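You operate a simulated robot arm through the tools that you are given. There is no shell and no other tool. Be economical: measure what you need, move in short steps, check, and stop when the job is done.

The job below is to be done with a simulated robot arm. You get a single attempt, and the scene is never put back.

Task
Press the booth copy key three times. Then press the flash model key to switch it on. Then put the green bow tie on the right end of the counter away in the front of the prop tray. Then press the scan key three times. Then fetch the green card case and set it in the green crate. Then take the blue cloth and leave it on the teal-topped cable cover. Then switch the right charger switch on. Then put the white flash battery on top of the purple battery pack. Keep to this order. Set down upright: white flash battery.

The check looks at the end state, three seconds after you hand in, the way a careful person would. Anything else that was tipped, shoved, dropped, spilled or broken makes it a failure. Lids that push on must go on centred and level and be pressed home; caps that screw on are set level and turned clockwise until they are tight. Flat cloth is picked up by pressing the open fingertips on it (5 to 10 N) and closing them slowly along it; thin cloth reads only 2 to 8 mm in the jaws.

Robot
A 6-joint arm with a two-finger parallel gripper on a trunk, on a base that drives. Base frame: it is fixed to the floor where the robot stands at the start and does not move with it; the origin is under the middle of the robot, x ahead of it, y to its left, z up. Lengths are in m, angles in rad, forces in N, time in s.
With the tool pointing down near the work surface it reaches from about 0.2 to 0.44 m from the robot's upright axis, wherever it stands. Its first joint turns from -2.897 to 2.897 rad. Places, roughly: blue cloth (5x7x3 cm) [0, 1.6, 0.8]; booth copy key [0.5, 0.2, 0.8]; flash model key [0.7, -0.4, 1]; front of the prop tray [1.2, 2, 0.7]; green bow tie (12x6x2 cm) [-0.2, -1.3, 0.8]; green card case [-1.25, 1.25, 0.5]; green crate (33x20x12 cm) [-1.9, 3.9, 0.8]; purple battery pack [-1.25, 0.5, 0.25]; right charger switch [-0.1, 3.9, 1.5]; scan key [-1.4, 1.1, 0.9]; teal-topped cable cover [-3.25, 3, 0.25]; white flash battery [0.25, 4, 1]. Payload 4.1 kg.
The TCP is the grasp point between the finger pads, 0.023 m short of the fingertips. In the tool frame z runs along the fingers and y along their closing line. Largest opening 0.094 m; finger width 0.038, thickness 0.01; the body of the gripper, 0.054 by 0.096 m, starts 0.039 m behind the TCP.
Orientation is that of the tool frame in the base frame, as [roll, pitch, yaw] about the fixed x, y, z axes, in that order (R = Rz(yaw) Ry(pitch) Rx(roll)). With the fingers straight down and closing along the base's y, the tool's x points along the base's -x, its y along +y and its z along -z.

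Tools
- The arm moves only by the tool step_arm. Its argument "rows" is text: rows parted by semicolons, each of 7 numbers parted by spaces: the turn, a rotation vector about the base's x, y, z in units of 60 degrees (1.0 is 60 degrees), then the shift along the base's x, y, z in units of 500 mm (1.0 is 500 mm), then the opening, from 0 (shut) to 1 (fully open). In form: rx ry rz x y z claw; .... A call has 1 to 12 rows; each row is the pose to reach, as a shift and turn from the pose commanded when the call began. A call with a number of a shift or a turn outside -1 to 1 is refused whole. Rows are played at 5 a second. More than 0.05 m and 0.15 rad between two rows, or a gripper value outside its range, and nothing of the call is played. A pose out of reach is approached as far as the arm can. The call stops where the force on the tool passes 40 N (or 10 N more than at its start, if that is more) or the arm is blocked; 0.2 s more then pass. Each finger travels about 0.045 m/s and halts on what it meets, pressing with about 31 N; the grip force reading is that of the motor and also rises with nothing between the fingers. The clock runs only during rows and for 0.2 s after the last one: add rows that repeat a pose to give the fingers time. The reply holds the time, the measured pose of the TCP, the force on the tool along the base axes, the opening and the grip force, in the units named above and with some noise, with the torque about the TCP (base axes, N m) and any sound that the robot's microphone picked up, and new pictures: "views" is both (left out), scene, wrist or none.
- Cameras (640 x 400 px; columns grow to the right, rows downward): "scene" is now at [0.0199, 0.125, 1.4648]; the picture's right is [-0.44, -0.90, 0.00], its down [-0.51, 0.25, -0.83] and it looks along [0.74, -0.36, -0.56] (base axes); focal length 274 px, centre (320, 200). "wrist" rides on the gripper at [0.086, 0.016, -0.074] in the tool frame; the picture's right is [-0.18, 0.98, 0.00], its down [-0.58, -0.11, -0.81] and it looks along [-0.79, -0.15, 0.59] (tool axes); focal length 243 px, centre (320, 200). There is no depth. A picture from a camera that has moved, and an enlarged one, comes with that camera's place and axes in the base frame and with its lens.
- slide_trunk(by): slides the trunk up (or, below 0, down) by that many m; the arm and the scene camera ride with it, the base frame stays. It gives what a move gives, with no picture.
- drive_base(legs): drives the robot by 1 to 6 legs, each [ahead, turn to the left] in m and rad, along the robot's own axes; the way and the turn of a leg run together, so that a leg with both is an arc; at most 1.5 m and 3.142 rad a leg. The arm and the cameras ride along, it lands a little off, and it stops where it bumps. It gives what a move gives, and a new picture of the scene camera.
- pan_tilt(pan, tilt): turns the head with the scene camera to pan (to the left, within 2.705 rad either way) and tilt (down, from -0.506 to 1.204), counted from straight ahead of the robot. It gives what a move gives, and a new picture of the scene camera.
- close_up(camera, box): a new picture of the part [left, top, right, bottom] of that camera's present view, enlarged. No time passes.
- close_job(): hands the job in; it is judged then, once.

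Go step by step. Nothing tells you exact positions but the pictures and the camera data: compare them with the known pose of the tool, close in by small moves and look again before you grip or let go. The budget is 186 turns and 260 pictures, counting those below and the enlarged ones. Unless the task says otherwise, let go and move clear before handing in.

The tools are called after ">>>" as a command line: name --argument value ..., lists and objects as JSON in quotes. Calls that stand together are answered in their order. step_arm: Moves the arm, as the interface text tells. Its arguments: {"type":"object","properties":{"rows":{"type":"string"},"views":{"type":"string","enum":["both","scene","wrist","none"]}},"required":["rows"]} The other tools are called the same way: slide_trunk (by) slides the trunk up or down; drive_base (legs) drives the base; pan_tilt (pan, tilt) turns the head that bears the scene camera; close_up (camera, box) takes an enlarged picture of a part of a camera's view; close_job () hands the job in.

At the start:

```text
time: 0.0
eef_pos: [0.3517, -0.0918, 1.2969]
tcp_rot: [-3.141, 0.0, 3.141]
force: [1.0, -0.3, -0.2]
wrist_torque: [-0.04, 0.02, 0.03]
width: 0.0941
gripper_force: 0.0
trunk travel left (down, up): [-0.414, 0.176]
robot x, y, heading: [-0.0033, -0.0006, 0.001]
head pan, tilt: [-0.45, 0.6]
```

scene: 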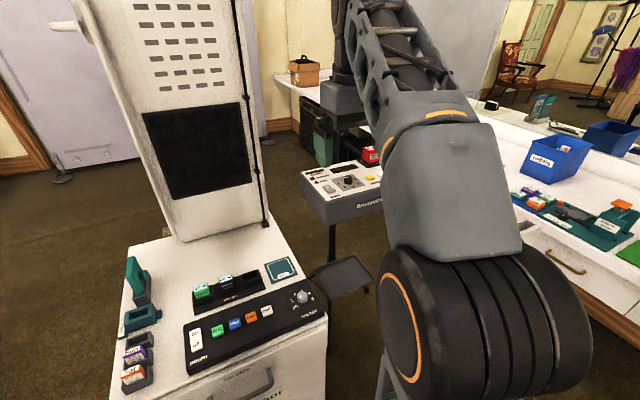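
wrist: 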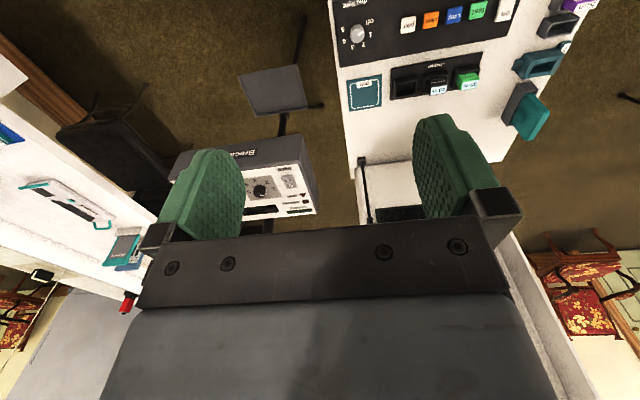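

I see a booth console ahead with a row of keys, and a flash unit further right. I'll enlarge both to read the labels.

>>> close_up --camera "scene" --box '[110, 240, 350, 390]'

>>> close_up --camera "scene" --box '[280, 130, 400, 205]'

```text
2.67 times, centred on (230, 315) of scene
camera zoom: at [0.0199, 0.125, 1.4648], right [-0.44, -0.9, 0.0], down [-0.51, 0.25, -0.83], along [0.74, -0.36, -0.56], focal length 730 px, centre (560, -107)
```

zoom: 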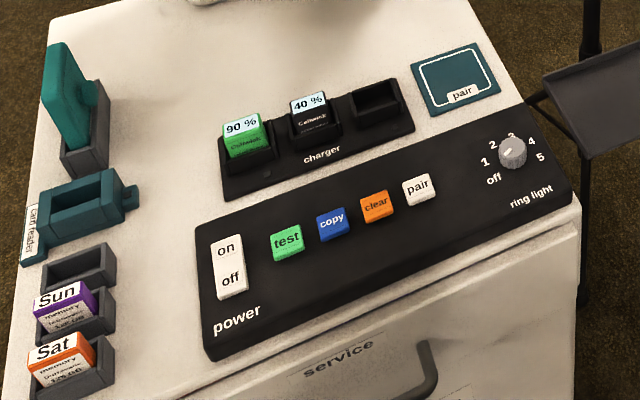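

```text
5.33 times, centred on (340, 168) of scene
camera zoom: at [0.0199, 0.125, 1.4648], right [-0.44, -0.9, 0.0], down [-0.51, 0.25, -0.83], along [0.74, -0.36, -0.56], focal length 1459 px, centre (213, 373)
```

zoom: 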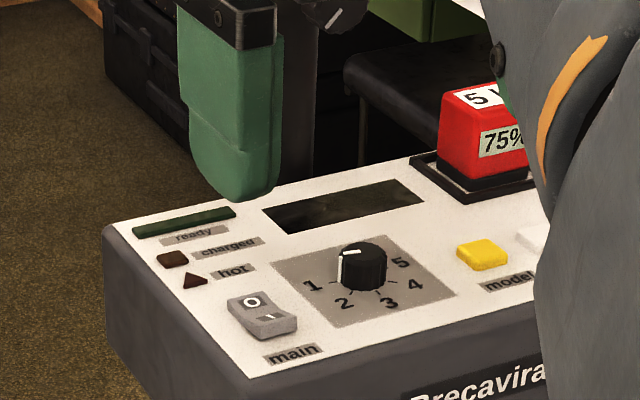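

The blue copy key triangulates to about (0.473, 0.147, 0.81), with the row running along y. I'll shut the fingers, lower the trunk, then move over the key.

>>> slide_trunk --by -0.3

>>> step_arm --rows "0 0 0 0 0.08 0 0;0 0 0 0 0.16 0 0;0 0 0 0 0.24 0 0;0 0 0 0 0.32 0 0;0 0 0 0.05 0.4 0 0;0 0 0 0.1 0.48 0 0;0 0 0 0.15 0.48 0 0;0 0 0 0.2 0.48 0 0"

```text
time: 3.0
eef_pos: [0.3526, -0.0912, 0.9971]
tcp_rot: [3.14, 0.0, 3.14]
force: [0.2, -0.3, -0.6]
wrist_torque: [0.0, -0.02, 0.01]
width: 0.0939
gripper_force: 0.1
trunk travel left (down, up): [-0.114, 0.476]
robot x, y, heading: [-0.0009, 0.0008, 0.001]
head pan, tilt: [-0.45, 0.6]
```

```text
time: 4.8
eef_pos: [0.4427, 0.1445, 0.9742]
tcp_rot: [3.139, 0.002, 3.14]
force: [-0.8, 0.8, -0.2]
wrist_torque: [0.0, -0.04, 0.0]
width: 0.0
gripper_force: 31.3
out of reach, approached as far as the arm can: row 6, 7, 8
trunk travel left (down, up): [-0.114, 0.476]
robot x, y, heading: [0.0009, -0.0036, -0.003]
head pan, tilt: [-0.45, 0.6]
camera scene: at [0.0197, 0.1251, 1.1648], right [-0.44, -0.9, 0.0], down [-0.51, 0.25, -0.83], along [0.74, -0.36, -0.56], focal length 274 px, centre (320, 200)
camera wrist: at [0.3571, 0.1598, 1.0498], right [0.18, 0.98, 0.0], down [0.58, -0.11, 0.81], along [0.79, -0.15, -0.59], focal length 243 px, centre (320, 200)
```

scene: 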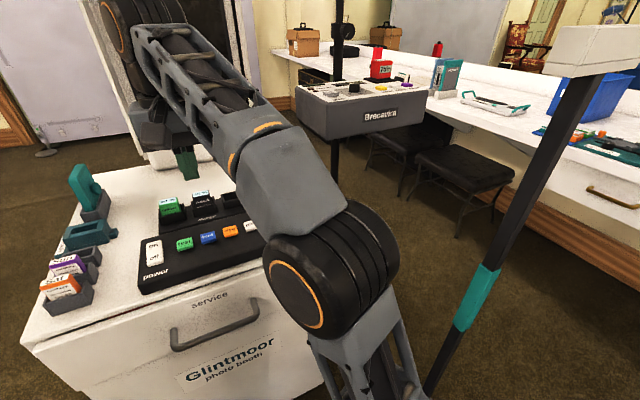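
wrist: 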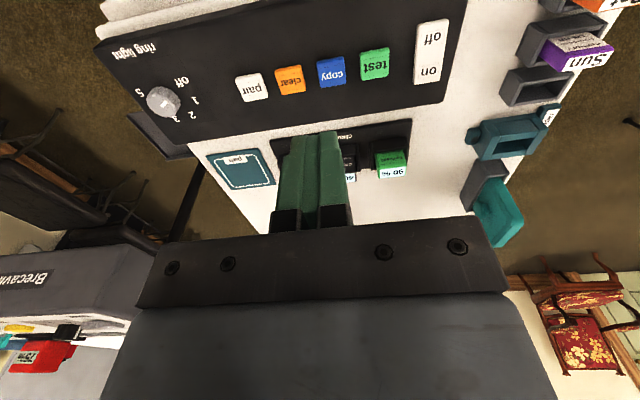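

The arm stops about 0.46 m out, so I'll drive ahead a little to bring the key within reach.

>>> drive_base --legs '[[0.08, 0]]'

```text
time: 5.9
eef_pos: [0.5225, 0.1434, 0.974]
tcp_rot: [3.14, 0.004, 3.141]
force: [0.2, -0.2, 0.2]
wrist_torque: [0.01, 0.01, 0.01]
width: 0.0
gripper_force: 30.7
trunk travel left (down, up): [-0.114, 0.476]
robot x, y, heading: [0.0816, -0.0024, 0.005]
head pan, tilt: [-0.45, 0.6]
camera scene: at [0.0998, 0.125, 1.1648], right [-0.44, -0.9, 0.0], down [-0.51, 0.25, -0.83], along [0.74, -0.36, -0.56], focal length 274 px, centre (320, 200)
```

scene: 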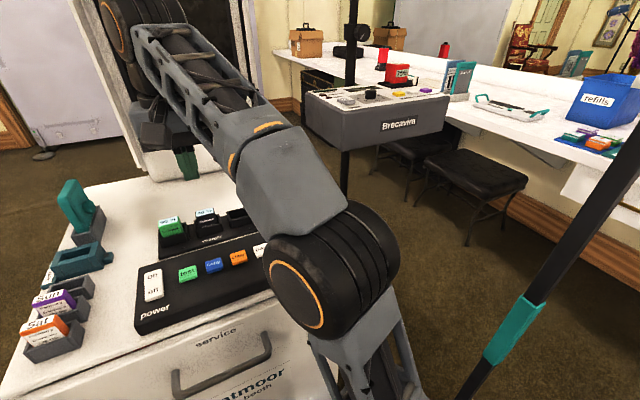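

>>> step_arm --rows "0 0 0 -0.05 0 0 0;0 0 0 -0.1 0.01 0 0;0 0 0 -0.1 0.01 -0.1 0;0 0 0 -0.1 0.01 -0.16 0;0 0 0 -0.1 0.01 -0.16 0" --views "wrist"

```text
time: 7.1
eef_pos: [0.475, 0.148, 0.8943]
tcp_rot: [3.14, 0.003, -3.141]
force: [0.0, -1.1, 0.3]
wrist_torque: [-0.01, 0.0, 0.01]
width: 0.0001
gripper_force: 31.3
trunk travel left (down, up): [-0.114, 0.476]
robot x, y, heading: [0.0796, -0.0031, 0.001]
head pan, tilt: [-0.45, 0.6]
camera wrist: at [0.3879, 0.1636, 0.9698], right [0.18, 0.98, 0.0], down [0.58, -0.11, 0.81], along [0.79, -0.15, -0.59], focal length 243 px, centre (320, 200)
```

wrist: 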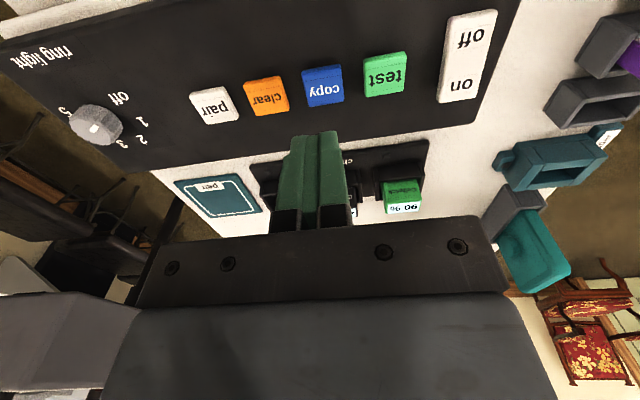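

>>> step_arm --rows "0 0 0 -0.002 0.002 -0.08 0;0 0 0 -0.002 0.002 -0.1 0;0 0 0 -0.002 0.002 -0.108 0;0 0 0 -0.002 0.002 -0.116 0;0 0 0 -0.002 0.002 -0.122 0" --views "wrist"

```text
time: 8.3
eef_pos: [0.4722, 0.1507, 0.8336]
tcp_rot: [3.139, 0.002, -3.14]
force: [0.0, 0.4, 0.1]
wrist_torque: [0.03, -0.01, 0.0]
width: 0.0
gripper_force: 31.1
trunk travel left (down, up): [-0.114, 0.476]
robot x, y, heading: [0.0796, 0.0025, 0.0]
head pan, tilt: [-0.45, 0.6]
camera wrist: at [0.3862, 0.1653, 0.9088], right [0.18, 0.98, 0.0], down [0.58, -0.11, 0.81], along [0.79, -0.15, -0.59], focal length 243 px, centre (320, 200)
```

wrist: 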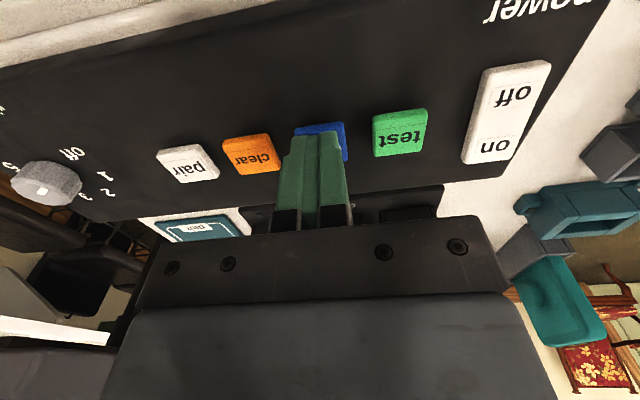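

>>> step_arm --rows "0 0 0 0 0 -0.004 0;0 0 0 0 0 -0.008 0;0 0 0 0 0 -0.012 0;0 0 0 0 0 -0.016 0;0 0 0 0 0 -0.02 0;0 0 0 0 0 -0.024 0" --views "none"

```text
time: 9.7
eef_pos: [0.4722, 0.1514, 0.8228]
tcp_rot: [3.139, 0.003, 3.141]
force: [1.5, -0.9, 1.9]
wrist_torque: [0.0, -0.03, 0.0]
width: 0.0
gripper_force: 31.2
trunk travel left (down, up): [-0.114, 0.476]
robot x, y, heading: [0.0776, -0.0022, -0.003]
head pan, tilt: [-0.45, 0.6]
heard: click
```

One click. I'll lift off and press again.

>>> step_arm --rows "0 0 0 0 0 0.015 0;0 0 0 0 0 0.03 0;0 0 0 0 0 0.03 0;0 0 0 0 0 0.015 0;0 0 0 0 0 0.006 0;0 0 0 0 0 0.002 0;0 0 0 0 0 0 0" --views "none"

>>> step_arm --rows "0 0 0 0 0 0.015 0;0 0 0 0 0 0.03 0;0 0 0 0 0 0.03 0;0 0 0 0 0 0.03 0" --views "none"

```text
time: 11.3
eef_pos: [0.4711, 0.1517, 0.8214]
tcp_rot: [3.139, 0.003, -3.141]
force: [-0.6, 1.7, 1.4]
wrist_torque: [0.02, 0.02, 0.0]
width: 0.0
gripper_force: 31.2
trunk travel left (down, up): [-0.114, 0.476]
robot x, y, heading: [0.0789, 0.0002, 0.001]
head pan, tilt: [-0.45, 0.6]
heard: click
```

```text
time: 12.3
eef_pos: [0.4717, 0.1511, 0.8363]
tcp_rot: [3.139, 0.003, -3.141]
force: [0.0, -0.4, -0.5]
wrist_torque: [-0.02, 0.0, 0.04]
width: 0.0
gripper_force: 31.1
trunk travel left (down, up): [-0.114, 0.476]
robot x, y, heading: [0.0818, -0.003, 0.003]
head pan, tilt: [-0.45, 0.6]
```

Two clicks so far. Third press next, then I rise clear.

>>> step_arm --rows "0 0 0 0 0 -0.015 0;0 0 0 0 0 -0.024 0;0 0 0 0 0 -0.028 0;0 0 0 0 0 -0.03 0;0 0 0 0 0 -0.03 0" --views "none"

>>> step_arm --rows "0 0 0 0 0 0.04 0;0 0 0 0 0 0.12 0;0 0 0 0 0 0.2 0;0 0 0 0 0 0.28 0;0 0 0 0 0 0.36 0" --views "wrist"

```text
time: 13.5
eef_pos: [0.4713, 0.15, 0.8219]
tcp_rot: [3.14, 0.004, 3.141]
force: [0.4, -2.3, 1.5]
wrist_torque: [-0.03, 0.01, -0.01]
width: 0.0
gripper_force: 31.4
trunk travel left (down, up): [-0.114, 0.476]
robot x, y, heading: [0.0836, 0.0012, -0.004]
head pan, tilt: [-0.45, 0.6]
heard: click
```

```text
time: 14.7
eef_pos: [0.4722, 0.1506, 0.9909]
tcp_rot: [3.14, 0.006, -3.141]
force: [-0.5, 0.6, -0.2]
wrist_torque: [-0.02, -0.02, 0.02]
width: 0.0001
gripper_force: 30.2
out of reach, approached as far as the arm can: row 5
trunk travel left (down, up): [-0.114, 0.476]
robot x, y, heading: [0.0782, -0.003, 0.004]
head pan, tilt: [-0.45, 0.6]
camera wrist: at [0.3856, 0.165, 1.0656], right [0.18, 0.98, 0.0], down [0.58, -0.11, 0.81], along [0.8, -0.15, -0.59], focal length 243 px, centre (320, 200)
```

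wrist: 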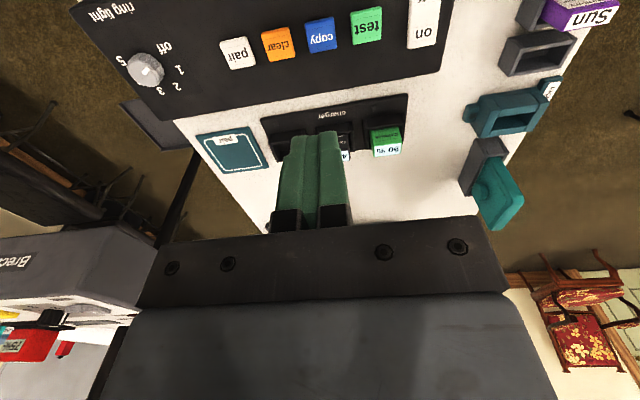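

All three copy presses registered. The model key triangulates to about (0.70, -0.40, 0.99). There is a black stand to my right, so I'll tuck the arm, raise the trunk and look around.

>>> step_arm --rows "0 0 0 -0.05 -0.05 0 0;0 0 0 -0.1 -0.1 0 0;0 0 0 -0.15 -0.15 0 0;0 0 0 -0.2 -0.2 0 0;0 0 0 -0.2 -0.28 0 0;0 0 0 -0.2 -0.36 0 0" --views "none"

>>> slide_trunk --by 0.25

>>> pan_tilt --pan -1.2 --tilt 0.7

```text
time: 16.1
eef_pos: [0.3717, -0.0304, 0.9902]
tcp_rot: [3.14, 0.002, -3.14]
force: [-0.1, 0.1, 1.0]
wrist_torque: [0.0, 0.02, 0.03]
width: 0.0
gripper_force: 31.4
trunk travel left (down, up): [-0.114, 0.476]
robot x, y, heading: [0.0789, 0.0003, 0.0]
head pan, tilt: [-0.45, 0.6]
```

```text
time: 18.6
eef_pos: [0.3722, -0.0312, 1.2389]
tcp_rot: [3.14, 0.003, 3.141]
force: [0.8, -0.3, -0.7]
wrist_torque: [-0.02, -0.01, -0.02]
width: 0.0
gripper_force: 30.8
trunk travel left (down, up): [-0.364, 0.226]
robot x, y, heading: [0.082, 0.0039, -0.002]
head pan, tilt: [-0.45, 0.6]
```

```text
time: 19.7
eef_pos: [0.3712, -0.0297, 1.2404]
tcp_rot: [3.141, 0.002, 3.14]
force: [0.5, -0.4, 0.1]
wrist_torque: [0.03, 0.01, 0.0]
width: 0.0
gripper_force: 31.3
trunk travel left (down, up): [-0.364, 0.226]
robot x, y, heading: [0.0786, 0.0025, -0.006]
head pan, tilt: [-1.201, 0.7]
camera scene: at [0.0511, 0.0844, 1.4061], right [-0.93, -0.36, 0.0], down [-0.23, 0.6, -0.77], along [0.28, -0.71, -0.64], focal length 274 px, centre (320, 200)
```

scene: 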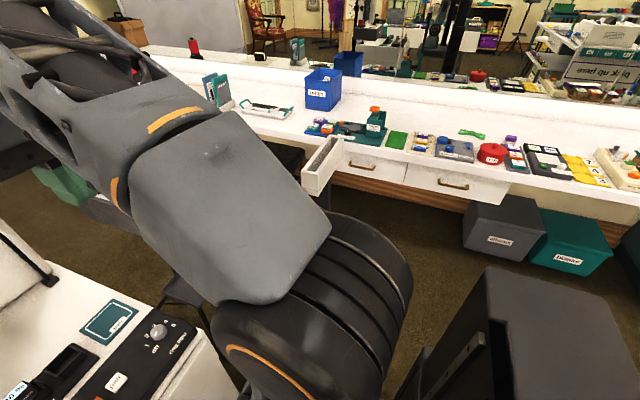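

A stand or pole around (0.2, -0.34) is hidden behind the arm. I'll swing the arm left to look to the right.

>>> step_arm --rows "0 0 0 0 0.1 0 0;0 0 0 0 0.2 0 0;0 0 0 -0.04 0.3 0 0;0 0 0 -0.08 0.4 0 0;0 0 0 -0.12 0.48 0 0;0 0 0 -0.16 0.56 0 0;0 0 0 -0.24 0.6 0 0;0 0 0 -0.32 0.64 0 0" --views "scene"

>>> pan_tilt --pan -0.9 --tilt 0.8

```text
refused: row 3 steps farther than a row can; nothing moved
```

```text
time: 20.5
eef_pos: [0.3713, -0.0324, 1.2407]
tcp_rot: [3.138, 0.004, -3.141]
force: [-0.6, -0.7, -0.2]
wrist_torque: [0.01, 0.01, -0.02]
width: 0.0002
gripper_force: 31.1
trunk travel left (down, up): [-0.364, 0.226]
robot x, y, heading: [0.0774, -0.0026, 0.002]
head pan, tilt: [-0.901, 0.799]
camera scene: at [0.0704, 0.1003, 1.3978], right [-0.78, -0.62, 0.0], down [-0.44, 0.56, -0.7], along [0.43, -0.55, -0.72], focal length 274 px, centre (320, 200)
```

scene: 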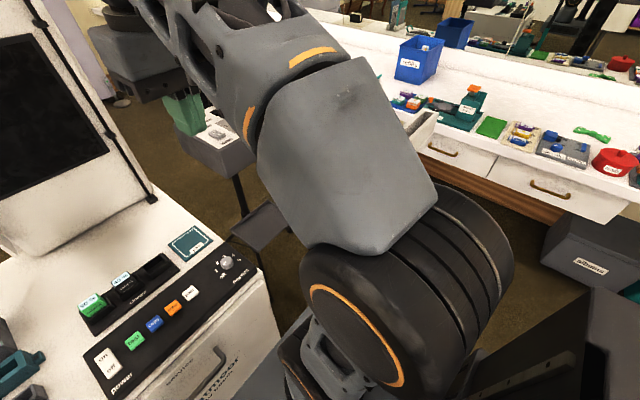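

>>> step_arm --rows "0 0 0 0 0.08 0 0;0 0 0 0 0.16 0 0;0 0 0 -0.03 0.24 0 0;0 0 0 -0.06 0.32 0 0;0 0 0 -0.1 0.4 0 0;0 0 0 -0.14 0.48 0 0;0 0 0 -0.2 0.54 0 0;0 0 0 -0.26 0.6 0 0;0 0 0 -0.34 0.64 0 0" --views "scene"

```text
time: 22.5
eef_pos: [0.2031, 0.2878, 1.2421]
tcp_rot: [3.139, 0.003, 3.139]
force: [0.8, -0.2, -0.7]
wrist_torque: [-0.03, 0.0, 0.02]
width: 0.0
gripper_force: 30.7
trunk travel left (down, up): [-0.364, 0.226]
robot x, y, heading: [0.0796, -0.0017, 0.001]
head pan, tilt: [-0.901, 0.799]
camera scene: at [0.0704, 0.1006, 1.3978], right [-0.78, -0.62, 0.0], down [-0.45, 0.56, -0.7], along [0.43, -0.55, -0.72], focal length 274 px, centre (320, 200)
```

scene: 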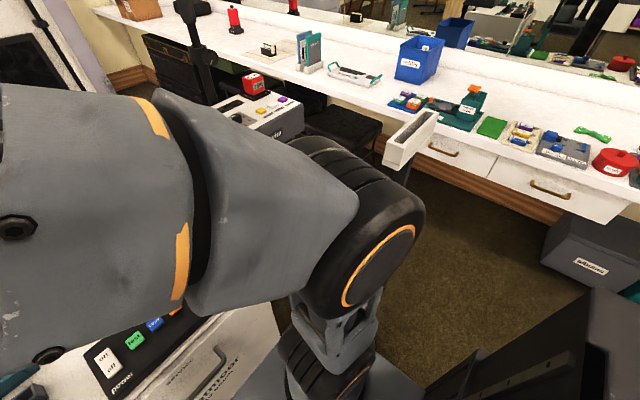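

A narrow stand sits at (0.2, -0.34), blocking the straight path to the flash pack. I'll back off, go round it, and approach the flash from the west-southwest.

>>> drive_base --legs '[[-0.35, 0], [0, -1.5708]]'

>>> pan_tilt --pan 0.5 --tilt 0.8

```text
time: 28.6
eef_pos: [0.0254, -0.1141, 1.2423]
tcp_rot: [3.138, 0.005, 1.6]
force: [-0.6, 0.2, -0.4]
wrist_torque: [0.03, 0.03, -0.01]
width: 0.0
gripper_force: 30.8
trunk travel left (down, up): [-0.364, 0.226]
robot x, y, heading: [-0.266, -0.0006, -1.54]
head pan, tilt: [-0.901, 0.799]
camera scene: at [-0.1639, 0.0105, 1.3978], right [-0.64, 0.76, 0.0], down [0.55, 0.46, -0.7], along [-0.53, -0.45, -0.72], focal length 274 px, centre (320, 200)
```

scene: 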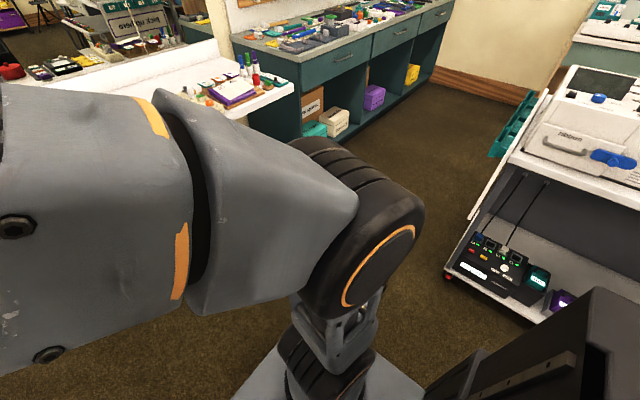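

```text
time: 30.1
eef_pos: [0.0245, -0.1134, 1.2431]
tcp_rot: [3.14, 0.004, 1.599]
force: [0.5, 1.1, 0.8]
wrist_torque: [0.02, 0.02, 0.04]
width: 0.0001
gripper_force: 31.5
trunk travel left (down, up): [-0.364, 0.226]
robot x, y, heading: [-0.2656, -0.0036, -1.539]
head pan, tilt: [0.499, 0.799]
camera scene: at [-0.0615, -0.0071, 1.3978], right [-0.86, -0.5, 0.0], down [-0.36, 0.62, -0.7], along [0.35, -0.6, -0.72], focal length 274 px, centre (320, 200)
```

scene: 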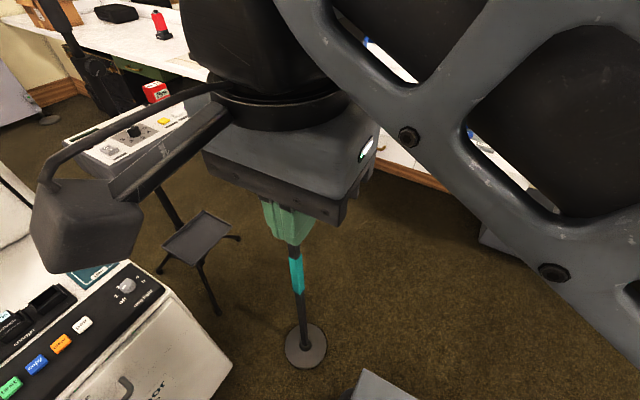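

>>> drive_base --legs '[[0.65, -0.03]]'

>>> pan_tilt --pan -0.5 --tilt 0.9

```text
time: 33.7
eef_pos: [0.0302, -0.7747, 1.2419]
tcp_rot: [3.141, 0.004, 1.567]
force: [-0.1, 0.4, 0.2]
wrist_torque: [0.01, 0.0, 0.02]
width: 0.0
gripper_force: 31.1
trunk travel left (down, up): [-0.364, 0.226]
robot x, y, heading: [-0.2557, -0.6517, -1.572]
head pan, tilt: [0.499, 0.799]
camera scene: at [-0.0528, -0.6638, 1.3978], right [-0.88, -0.48, 0.0], down [-0.34, 0.63, -0.7], along [0.33, -0.61, -0.72], focal length 274 px, centre (320, 200)
```

scene: 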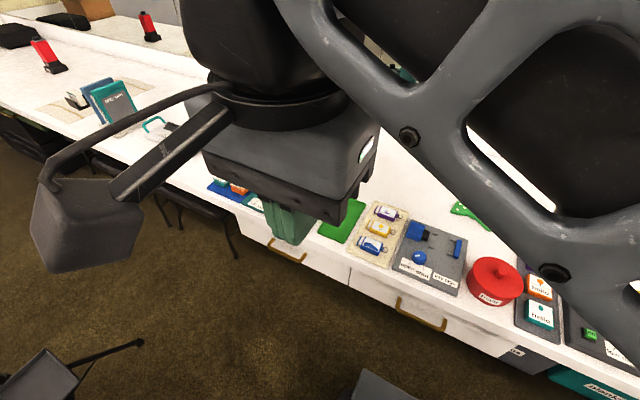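

```text
time: 35.0
eef_pos: [0.0292, -0.7742, 1.2419]
tcp_rot: [3.141, 0.003, 1.567]
force: [0.3, 0.0, -0.7]
wrist_torque: [0.02, 0.0, 0.0]
width: 0.0
gripper_force: 30.5
trunk travel left (down, up): [-0.364, 0.226]
robot x, y, heading: [-0.2596, -0.6469, -1.57]
head pan, tilt: [-0.499, 0.901]
camera scene: at [-0.1275, -0.6591, 1.3899], right [-0.88, 0.48, 0.0], down [0.38, 0.69, -0.62], along [-0.3, -0.54, -0.78], focal length 274 px, centre (320, 200)
```

scene: 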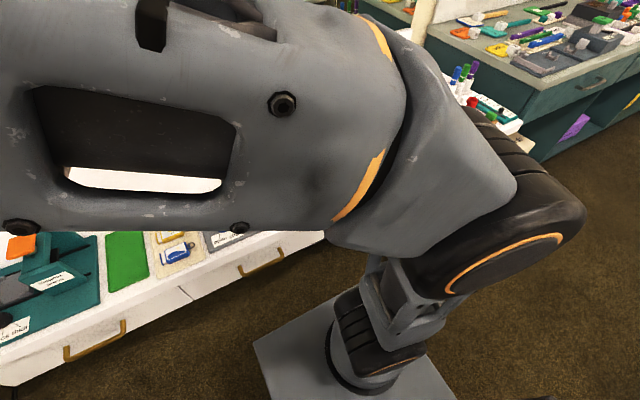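

The stand lies to my left behind me now. I'll bring the arm to the front, then turn left and pass between the stand and the counter.

>>> step_arm --rows "0 0 0 -0.0715 -0.052 0 0;0 0 0 -0.143 -0.104 0 0;0 0 0 -0.2145 -0.156 0 0;0 0 0 -0.286 -0.208 0 0;0 0 0 -0.3575 -0.26 0 0;0 0 0 -0.429 -0.312 0 0;0 0 0 -0.5 -0.364 0 0;0 0 0 -0.572 -0.414 0 0" --views "none"

>>> drive_base --legs '[[-0.07, 0], [0, 1.42], [0.45, 0]]'

>>> pan_tilt --pan 0.6 --tilt 0.7

```text
time: 36.8
eef_pos: [-0.2581, -0.9798, 1.2382]
tcp_rot: [3.14, 0.002, 1.567]
force: [0.7, 0.4, 0.1]
wrist_torque: [-0.04, -0.01, 0.01]
width: 0.0001
gripper_force: 30.8
trunk travel left (down, up): [-0.364, 0.226]
robot x, y, heading: [-0.2546, -0.6488, -1.572]
head pan, tilt: [-0.499, 0.901]
```

```text
time: 43.6
eef_pos: [0.5151, -0.692, 1.2402]
tcp_rot: [3.142, 0.004, 2.995]
force: [0.3, -0.5, 0.7]
wrist_torque: [0.02, -0.02, -0.01]
width: 0.0
gripper_force: 30.6
trunk travel left (down, up): [-0.364, 0.226]
robot x, y, heading: [0.1866, -0.6463, -0.147]
head pan, tilt: [-0.499, 0.901]
camera scene: at [0.2143, -0.5211, 1.3899], right [-0.6, -0.8, 0.0], down [-0.63, 0.47, -0.62], along [0.5, -0.37, -0.78], focal length 274 px, centre (320, 200)
```

scene: 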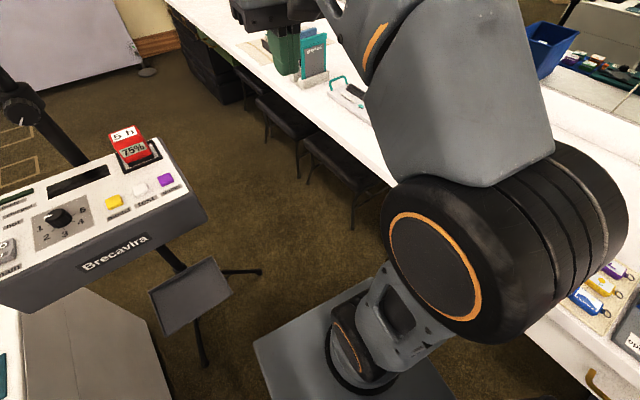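

```text
time: 44.9
eef_pos: [0.5159, -0.6916, 1.2396]
tcp_rot: [3.14, 0.002, 2.995]
force: [0.1, -1.2, -0.2]
wrist_torque: [-0.05, -0.04, 0.01]
width: 0.0
gripper_force: 31.2
trunk travel left (down, up): [-0.364, 0.226]
robot x, y, heading: [0.1903, -0.6511, -0.151]
head pan, tilt: [0.6, 0.7]
camera scene: at [0.2304, -0.4384, 1.4061], right [0.44, -0.9, 0.0], down [-0.58, -0.28, -0.76], along [0.69, 0.33, -0.64], focal length 274 px, centre (320, 200)
```

scene: 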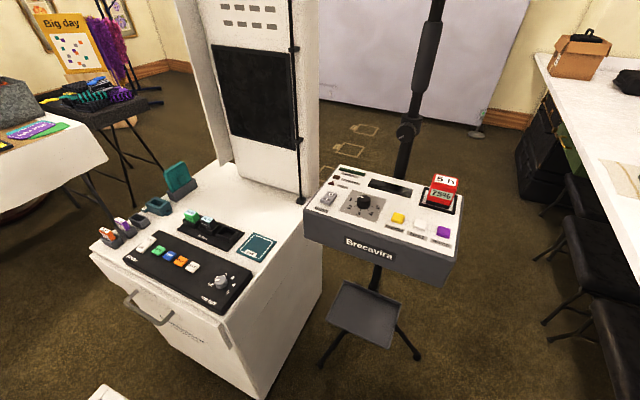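

The yellow model key triangulates to (0.674, -0.407, 1.01). I'll drive 0.2 m further ahead.

>>> drive_base --legs '[[0.2, 0.15]]'

```text
time: 46.5
eef_pos: [0.7204, -0.6582, 1.2391]
tcp_rot: [3.14, 0.003, 3.14]
force: [0.1, 0.3, 0.1]
wrist_torque: [0.01, 0.0, 0.0]
width: 0.0
gripper_force: 30.8
trunk travel left (down, up): [-0.364, 0.226]
robot x, y, heading: [0.3881, -0.6609, -0.001]
head pan, tilt: [0.6, 0.7]
camera scene: at [0.3995, -0.4494, 1.4061], right [0.57, -0.82, 0.0], down [-0.53, -0.36, -0.76], along [0.63, 0.43, -0.64], focal length 274 px, centre (320, 200)
```

scene: 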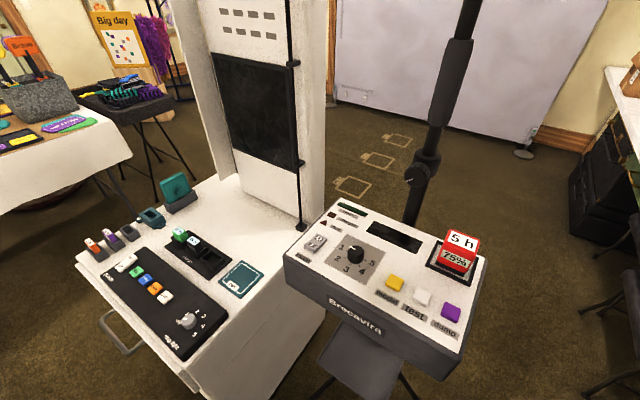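

>>> step_arm --rows "0 0 0 -0.02 0.09 0 0;0 0 0 -0.04 0.18 0 0;0 0 0 -0.06 0.27 -0.02 0;0 0 0 -0.08 0.36 -0.05 0;0 0 0 -0.09 0.44 -0.09 0;0 0 0 -0.09 0.5 -0.15 0;0 0 0 -0.09 0.5 -0.22 0;0 0 0 -0.09 0.5 -0.24 0"

```text
time: 48.3
eef_pos: [0.6752, -0.4071, 1.1179]
tcp_rot: [3.139, 0.003, 3.141]
force: [-0.3, -0.1, 0.7]
wrist_torque: [-0.01, -0.02, 0.0]
width: 0.0
gripper_force: 31.3
trunk travel left (down, up): [-0.364, 0.226]
robot x, y, heading: [0.3906, -0.6621, 0.003]
head pan, tilt: [0.6, 0.7]
camera scene: at [0.3995, -0.4494, 1.4061], right [0.57, -0.82, 0.0], down [-0.53, -0.36, -0.76], along [0.63, 0.43, -0.64], focal length 274 px, centre (320, 200)
camera wrist: at [0.5888, -0.3927, 1.1931], right [0.18, 0.98, 0.0], down [0.58, -0.11, 0.81], along [0.79, -0.15, -0.59], focal length 243 px, centre (320, 200)
```

scene: 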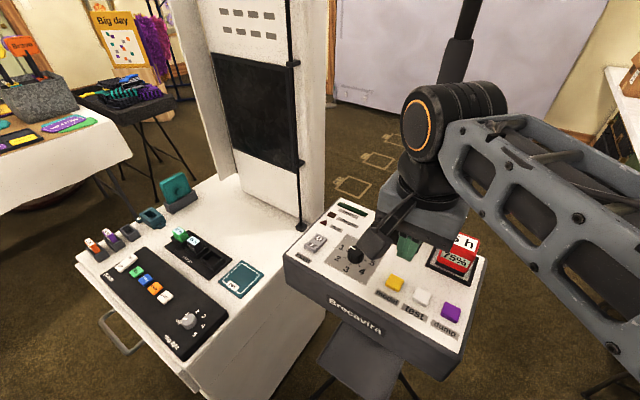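
wrist: 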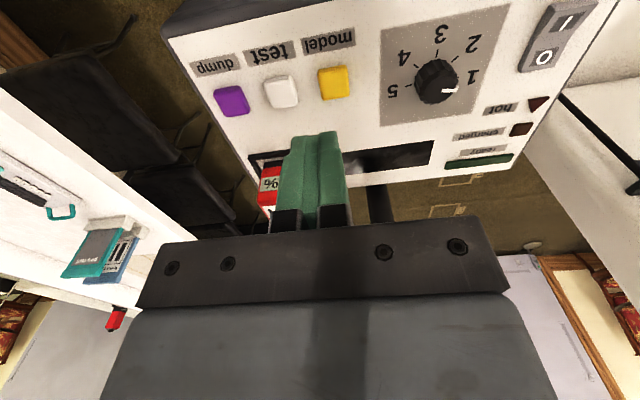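

>>> step_arm --rows "0 0 0 0.008 0.022 -0.04 0;0 0 0 0.008 0.022 -0.08 0;0 0 0 0.008 0.022 -0.1 0;0 0 0 0.008 0.022 -0.11 0;0 0 0 0.008 0.022 -0.12 0"

```text
time: 49.5
eef_pos: [0.6789, -0.3965, 1.0604]
tcp_rot: [3.138, 0.004, -3.14]
force: [0.3, 0.3, 0.9]
wrist_torque: [-0.03, 0.0, 0.02]
width: 0.0003
gripper_force: 30.9
trunk travel left (down, up): [-0.364, 0.226]
robot x, y, heading: [0.3885, -0.6626, 0.0]
head pan, tilt: [0.6, 0.7]
camera scene: at [0.3995, -0.4493, 1.4061], right [0.57, -0.82, 0.0], down [-0.53, -0.36, -0.76], along [0.63, 0.43, -0.64], focal length 274 px, centre (320, 200)
camera wrist: at [0.5926, -0.3821, 1.1349], right [0.18, 0.98, 0.0], down [0.58, -0.11, 0.81], along [0.79, -0.15, -0.59], focal length 243 px, centre (320, 200)
```

scene: 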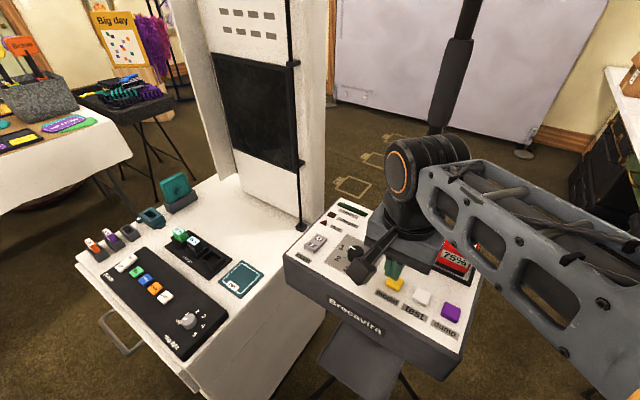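
wrist: 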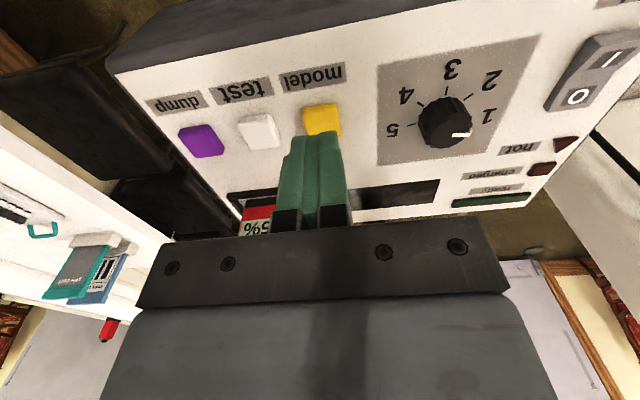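

>>> step_arm --rows "0 0 0 0.002 0 -0.02 0;0 0 0 0.002 0 -0.03 0;0 0 0 0.002 0 -0.036 0;0 0 0 0.002 0 -0.042 0;0 0 0 0.002 0 -0.048 0;0 0 0 0.002 0 -0.052 0"

```text
time: 50.9
eef_pos: [0.6795, -0.3969, 1.0342]
tcp_rot: [3.141, 0.002, 3.14]
force: [0.4, -0.5, 0.0]
wrist_torque: [-0.03, 0.01, 0.0]
width: 0.0
gripper_force: 30.7
trunk travel left (down, up): [-0.364, 0.226]
robot x, y, heading: [0.3903, -0.6614, -0.001]
head pan, tilt: [0.6, 0.7]
camera scene: at [0.3995, -0.4493, 1.4061], right [0.57, -0.82, 0.0], down [-0.53, -0.36, -0.76], along [0.63, 0.43, -0.64], focal length 274 px, centre (320, 200)
camera wrist: at [0.5934, -0.3823, 1.1087], right [0.18, 0.98, 0.0], down [0.58, -0.11, 0.81], along [0.79, -0.15, -0.59], focal length 243 px, centre (320, 200)
```

scene: 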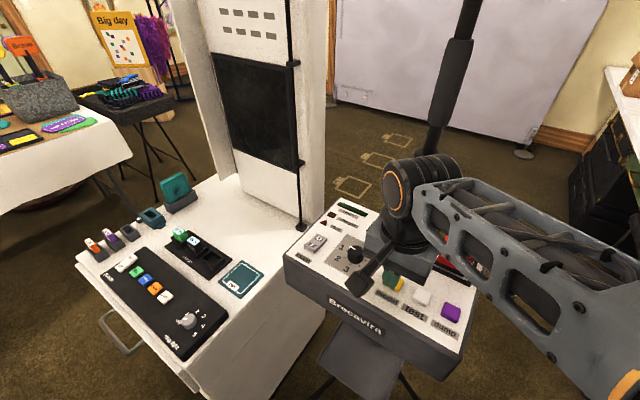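
wrist: 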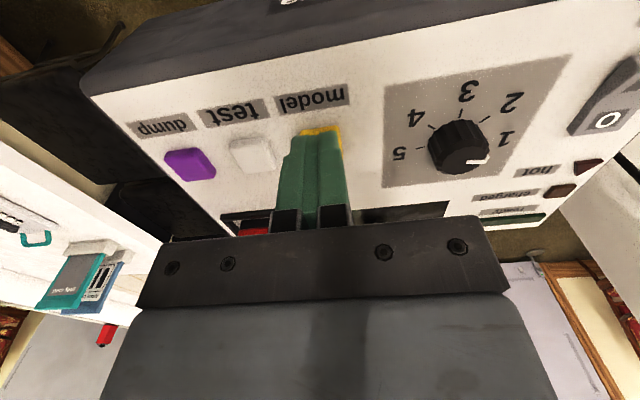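

>>> step_arm --rows "0 0 0 -0.004 0.004 -0.004 0;0 0 0 -0.004 0.004 -0.008 0;0 0 0 -0.004 0.004 -0.012 0;0 0 0 -0.004 0.004 -0.016 0;0 0 0 -0.004 0.004 -0.02 0"

```text
time: 52.1
eef_pos: [0.6779, -0.3961, 1.0225]
tcp_rot: [3.14, 0.004, 3.141]
force: [-0.4, -0.3, -1.0]
wrist_torque: [0.0, -0.04, 0.0]
width: 0.0
gripper_force: 31.2
trunk travel left (down, up): [-0.364, 0.226]
robot x, y, heading: [0.3933, -0.6614, 0.004]
head pan, tilt: [0.6, 0.7]
camera scene: at [0.3995, -0.4493, 1.4061], right [0.57, -0.82, 0.0], down [-0.53, -0.36, -0.76], along [0.63, 0.43, -0.64], focal length 274 px, centre (320, 200)
camera wrist: at [0.5922, -0.3805, 1.099], right [0.18, 0.98, 0.0], down [0.58, -0.11, 0.81], along [0.79, -0.15, -0.59], focal length 243 px, centre (320, 200)
```

scene: 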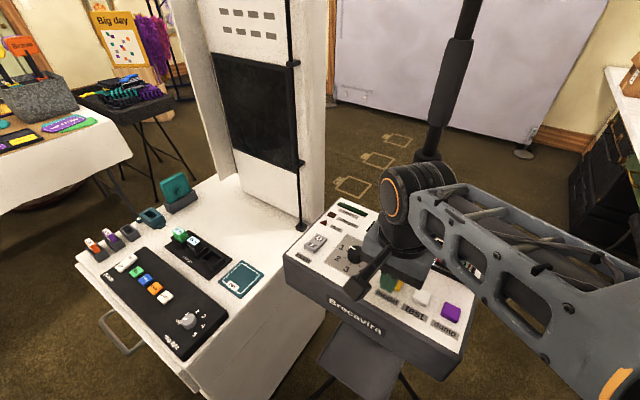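
wrist: 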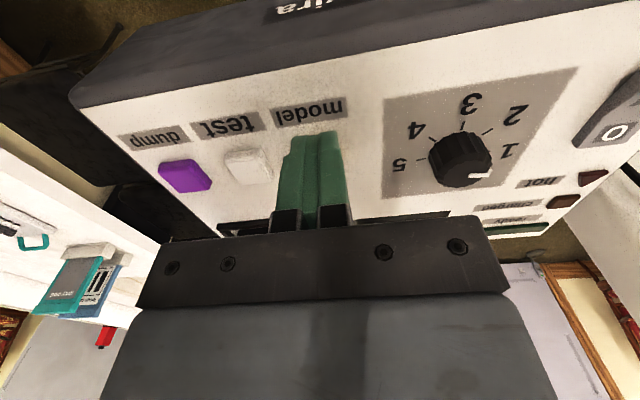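

>>> step_arm --rows "0 0 0 0 0 -0.004 0;0 0 0 0 0 -0.008 0;0 0 0 0 0 -0.012 0;0 0 0 0 0 -0.016 0" --views "none"

```text
time: 53.1
eef_pos: [0.677, -0.3961, 1.0154]
tcp_rot: [-3.141, 0.003, -3.142]
force: [-0.2, -0.2, -0.5]
wrist_torque: [0.04, 0.0, -0.02]
width: 0.0
gripper_force: 31.3
trunk travel left (down, up): [-0.364, 0.226]
robot x, y, heading: [0.39, -0.6579, 0.005]
head pan, tilt: [0.6, 0.7]
```

>>> step_arm --rows "0 0 0 0 0 -0.004 0;0 0 0 0 0 -0.008 0;0 0 0 0 0 -0.012 0;0 0 0 0 0 -0.016 0" --views "wrist"

```text
time: 54.1
eef_pos: [0.6769, -0.3951, 1.0082]
tcp_rot: [3.138, 0.002, 3.141]
force: [1.5, 0.3, 2.8]
wrist_torque: [-0.05, -0.04, -0.01]
width: 0.0
gripper_force: 31.1
trunk travel left (down, up): [-0.364, 0.226]
robot x, y, heading: [0.3879, -0.6597, -0.0]
head pan, tilt: [0.6, 0.7]
heard: click
camera wrist: at [0.5914, -0.3803, 1.0833], right [0.18, 0.98, 0.0], down [0.58, -0.11, 0.81], along [0.79, -0.15, -0.59], focal length 243 px, centre (320, 200)
```

wrist: 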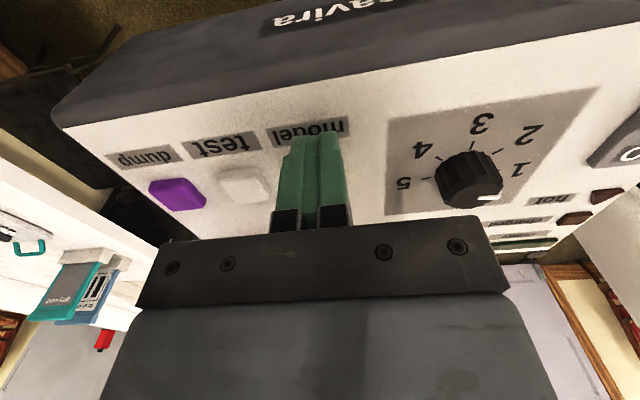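

Click heard. I'll rise and check for a light on the key.

>>> step_arm --rows "0 0 0 0 0 0.04 0;0 0 0 0 0 0.12 0;0 0 0 0 0 0.2 0;0 0 0 0 0 0.3 0;0 0 0 0 0 0.38 0;0 0 0 0 -0.08 0.42 0;0 0 0 0 -0.16 0.42 0;0 0 0 0 -0.24 0.42 0" --views "scene"

>>> close_up --camera "scene" --box '[270, 180, 510, 330]'

```text
time: 55.9
eef_pos: [0.6748, -0.517, 1.2203]
tcp_rot: [3.139, 0.004, 3.141]
force: [0.5, 0.5, -1.0]
wrist_torque: [0.0, -0.02, -0.03]
width: 0.0
gripper_force: 30.7
trunk travel left (down, up): [-0.364, 0.226]
robot x, y, heading: [0.3877, -0.6596, -0.002]
head pan, tilt: [0.6, 0.7]
camera scene: at [0.3995, -0.4493, 1.4061], right [0.57, -0.82, 0.0], down [-0.53, -0.36, -0.76], along [0.63, 0.43, -0.64], focal length 274 px, centre (320, 200)
```

scene: 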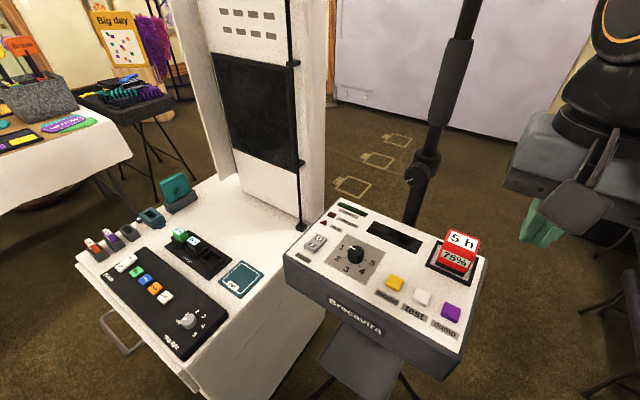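

```text
2.67 times, centred on (390, 255) of scene
camera zoom: at [0.3995, -0.4493, 1.4061], right [0.57, -0.82, 0.0], down [-0.53, -0.36, -0.76], along [0.63, 0.43, -0.64], focal length 730 px, centre (133, 53)
```

zoom: 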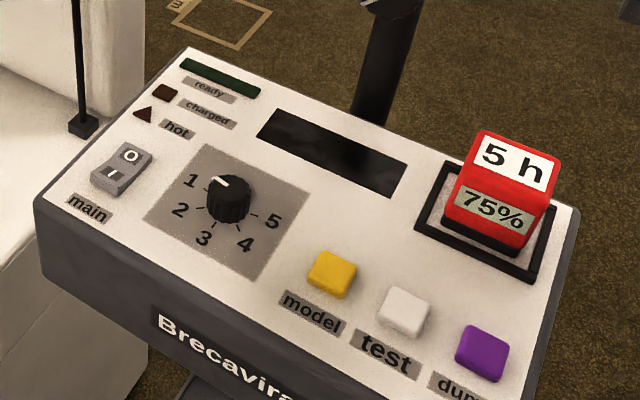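

The model key is pressed. Next the bow tie near (-0.19, -1.32). I'll centre the arm, reverse along the lane, then turn to face the counter.

>>> step_arm --rows "0 0 0 0.01 -0.08 0.03 0;0 0 0 0.02 -0.16 0.06 0;0 0 0 0.03 -0.24 0.08 0;0 0 0 0.03 -0.28 0.08 0" --views "none"

>>> drive_base --legs '[[-0.59, 0], [0, -1.57]]'

>>> pan_tilt --pan 0.0 --tilt 0.9

```text
time: 56.9
eef_pos: [0.6943, -0.6539, 1.2466]
tcp_rot: [3.14, 0.005, -3.139]
force: [-0.5, -0.3, 0.4]
wrist_torque: [-0.01, -0.01, 0.03]
width: 0.0
gripper_force: 31.4
out of reach, approached as far as the arm can: row 2, 3, 4
trunk travel left (down, up): [-0.364, 0.226]
robot x, y, heading: [0.3899, -0.6618, 0.001]
head pan, tilt: [0.6, 0.7]
```

```text
time: 64.2
eef_pos: [-0.2086, -0.9703, 1.2461]
tcp_rot: [3.14, 0.007, 1.559]
force: [0.6, 0.3, -0.4]
wrist_torque: [0.01, -0.01, 0.01]
width: 0.0003
gripper_force: 31.1
trunk travel left (down, up): [-0.364, 0.226]
robot x, y, heading: [-0.2075, -0.6677, -1.583]
head pan, tilt: [0.6, 0.7]
camera scene: at [0.0043, -0.6806, 1.4061], right [-0.83, -0.55, 0.0], down [-0.36, 0.54, -0.76], along [0.42, -0.64, -0.64], focal length 274 px, centre (320, 200)
```

scene: 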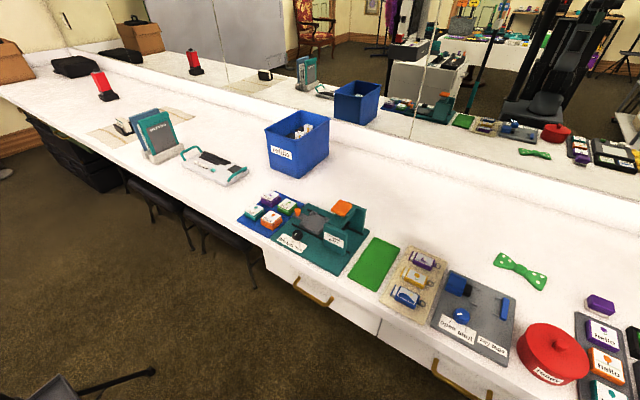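

```text
time: 65.2
eef_pos: [-0.2092, -0.9698, 1.245]
tcp_rot: [3.141, 0.005, 1.557]
force: [-0.2, -0.6, 0.0]
wrist_torque: [-0.03, 0.01, 0.03]
width: 0.0
gripper_force: 30.7
trunk travel left (down, up): [-0.364, 0.226]
robot x, y, heading: [-0.2113, -0.664, -1.58]
head pan, tilt: [0.0, 0.901]
camera scene: at [-0.0437, -0.6854, 1.3899], right [-1.0, 0.01, 0.0], down [0.01, 0.78, -0.62], along [-0.01, -0.62, -0.78], focal length 274 px, centre (320, 200)
```

scene: 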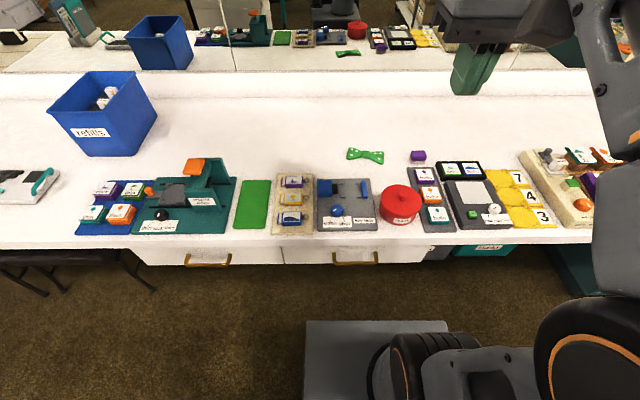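

The bow tie is at about (-0.197, -1.333), with its long axis roughly along x. I'll drive up to the counter, lower the trunk for better reach, and turn the gripper so it closes across the tie.

>>> drive_base --legs '[[0.12, 0.01]]'

>>> slide_trunk --by -0.06

>>> step_arm --rows "0 0 0.13 0 0 0 0.3;0 0 0.26 0 -0.04 0 0.6;0 0 0.39 0 -0.08 0 0.9;0 0 0.52 0 -0.12 0 0.9;0 0 0.65 0 -0.16 -0.04 0.9;0 0 0.78 0 -0.2 -0.08 0.9;0 0 0.9 0 -0.24 -0.12 0.9;0 0 0.98 0 -0.28 -0.16 0.9"

```text
time: 66.4
eef_pos: [-0.2041, -1.0914, 1.2466]
tcp_rot: [3.14, 0.005, 1.567]
force: [-0.3, 0.0, 0.4]
wrist_torque: [-0.02, -0.01, 0.0]
width: 0.0
gripper_force: 31.2
trunk travel left (down, up): [-0.364, 0.226]
robot x, y, heading: [-0.2109, -0.7889, -1.573]
head pan, tilt: [0.0, 0.901]
camera scene: at [-0.0445, -0.8045, 1.3899], right [-1.0, 0.0, 0.0], down [0.0, 0.78, -0.62], along [0.0, -0.62, -0.78], focal length 274 px, centre (320, 200)
```

scene: 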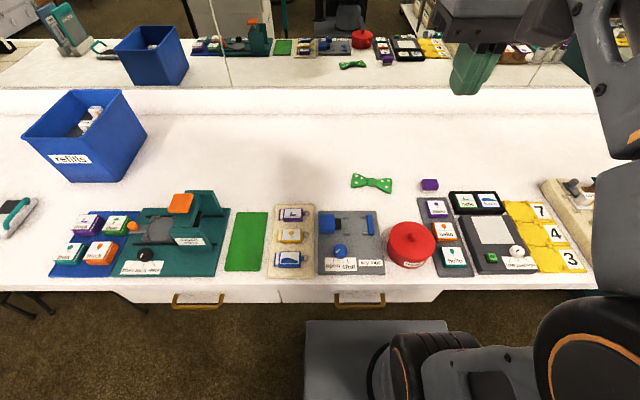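

```text
time: 67.4
eef_pos: [-0.2051, -1.0908, 1.1862]
tcp_rot: [3.14, 0.005, 1.567]
force: [0.1, -0.1, -0.6]
wrist_torque: [0.02, -0.02, -0.01]
width: 0.0001
gripper_force: 30.8
trunk travel left (down, up): [-0.304, 0.286]
robot x, y, heading: [-0.2097, -0.7868, -1.569]
head pan, tilt: [0.0, 0.901]
```

```text
time: 69.2
eef_pos: [-0.2053, -1.2312, 1.1062]
tcp_rot: [-3.141, 0.005, 2.598]
force: [0.5, 0.1, 0.3]
wrist_torque: [0.03, -0.02, -0.03]
width: 0.0844
gripper_force: 0.0
trunk travel left (down, up): [-0.304, 0.286]
robot x, y, heading: [-0.2089, -0.7889, -1.575]
head pan, tilt: [0.0, 0.901]
camera scene: at [-0.0445, -0.8043, 1.3299], right [-1.0, 0.0, 0.0], down [0.0, 0.78, -0.62], along [0.0, -0.62, -0.78], focal length 274 px, centre (320, 200)
camera wrist: at [-0.2701, -1.1727, 1.181], right [0.67, 0.75, 0.0], down [0.44, -0.39, 0.81], along [0.6, -0.54, -0.59], focal length 243 px, centre (320, 200)
```

scene: 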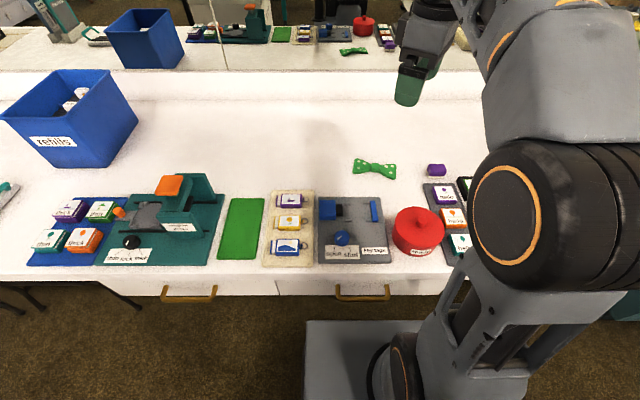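
wrist: 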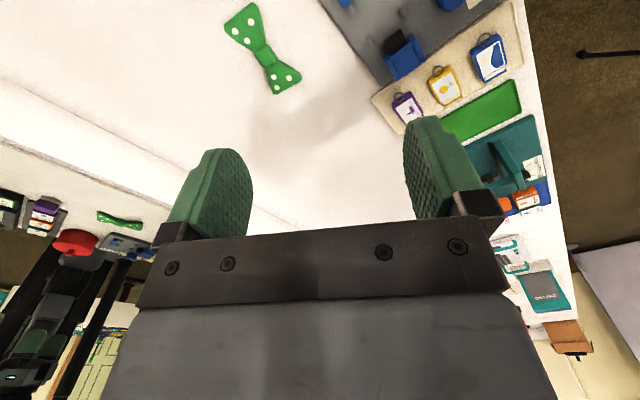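

>>> step_arm --rows "0 0 0.12 0 -0.06 -0.07 0.95;0 0 0.24 0 -0.12 -0.14 0.95;0 0 0.365 0 -0.18 -0.2 0.95;0 0 0.365 0 -0.21 -0.28 0.95;0 0 0.365 0 -0.21 -0.34 0.95"

```text
time: 70.4
eef_pos: [-0.2046, -1.336, 0.9353]
tcp_rot: [-3.14, 0.006, 2.975]
force: [-0.3, -0.1, 1.2]
wrist_torque: [-0.01, -0.01, 0.03]
width: 0.0892
gripper_force: 0.0
trunk travel left (down, up): [-0.304, 0.286]
robot x, y, heading: [-0.2141, -0.785, -1.575]
head pan, tilt: [0.0, 0.901]
camera scene: at [-0.0445, -0.8045, 1.3299], right [-1.0, 0.0, 0.0], down [0.0, 0.78, -0.62], along [0.0, -0.62, -0.78], focal length 274 px, centre (320, 200)
camera wrist: at [-0.286, -1.3068, 1.0102], right [0.34, 0.94, 0.0], down [0.55, -0.2, 0.81], along [0.76, -0.28, -0.59], focal length 243 px, centre (320, 200)
```

scene: 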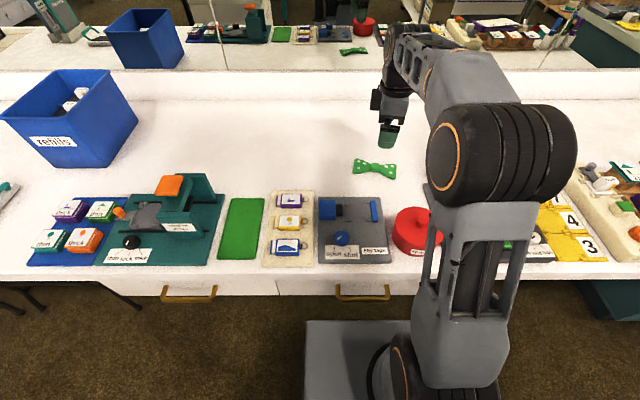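
wrist: 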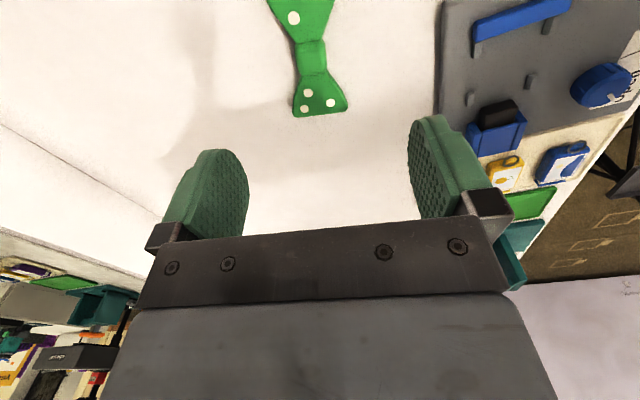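

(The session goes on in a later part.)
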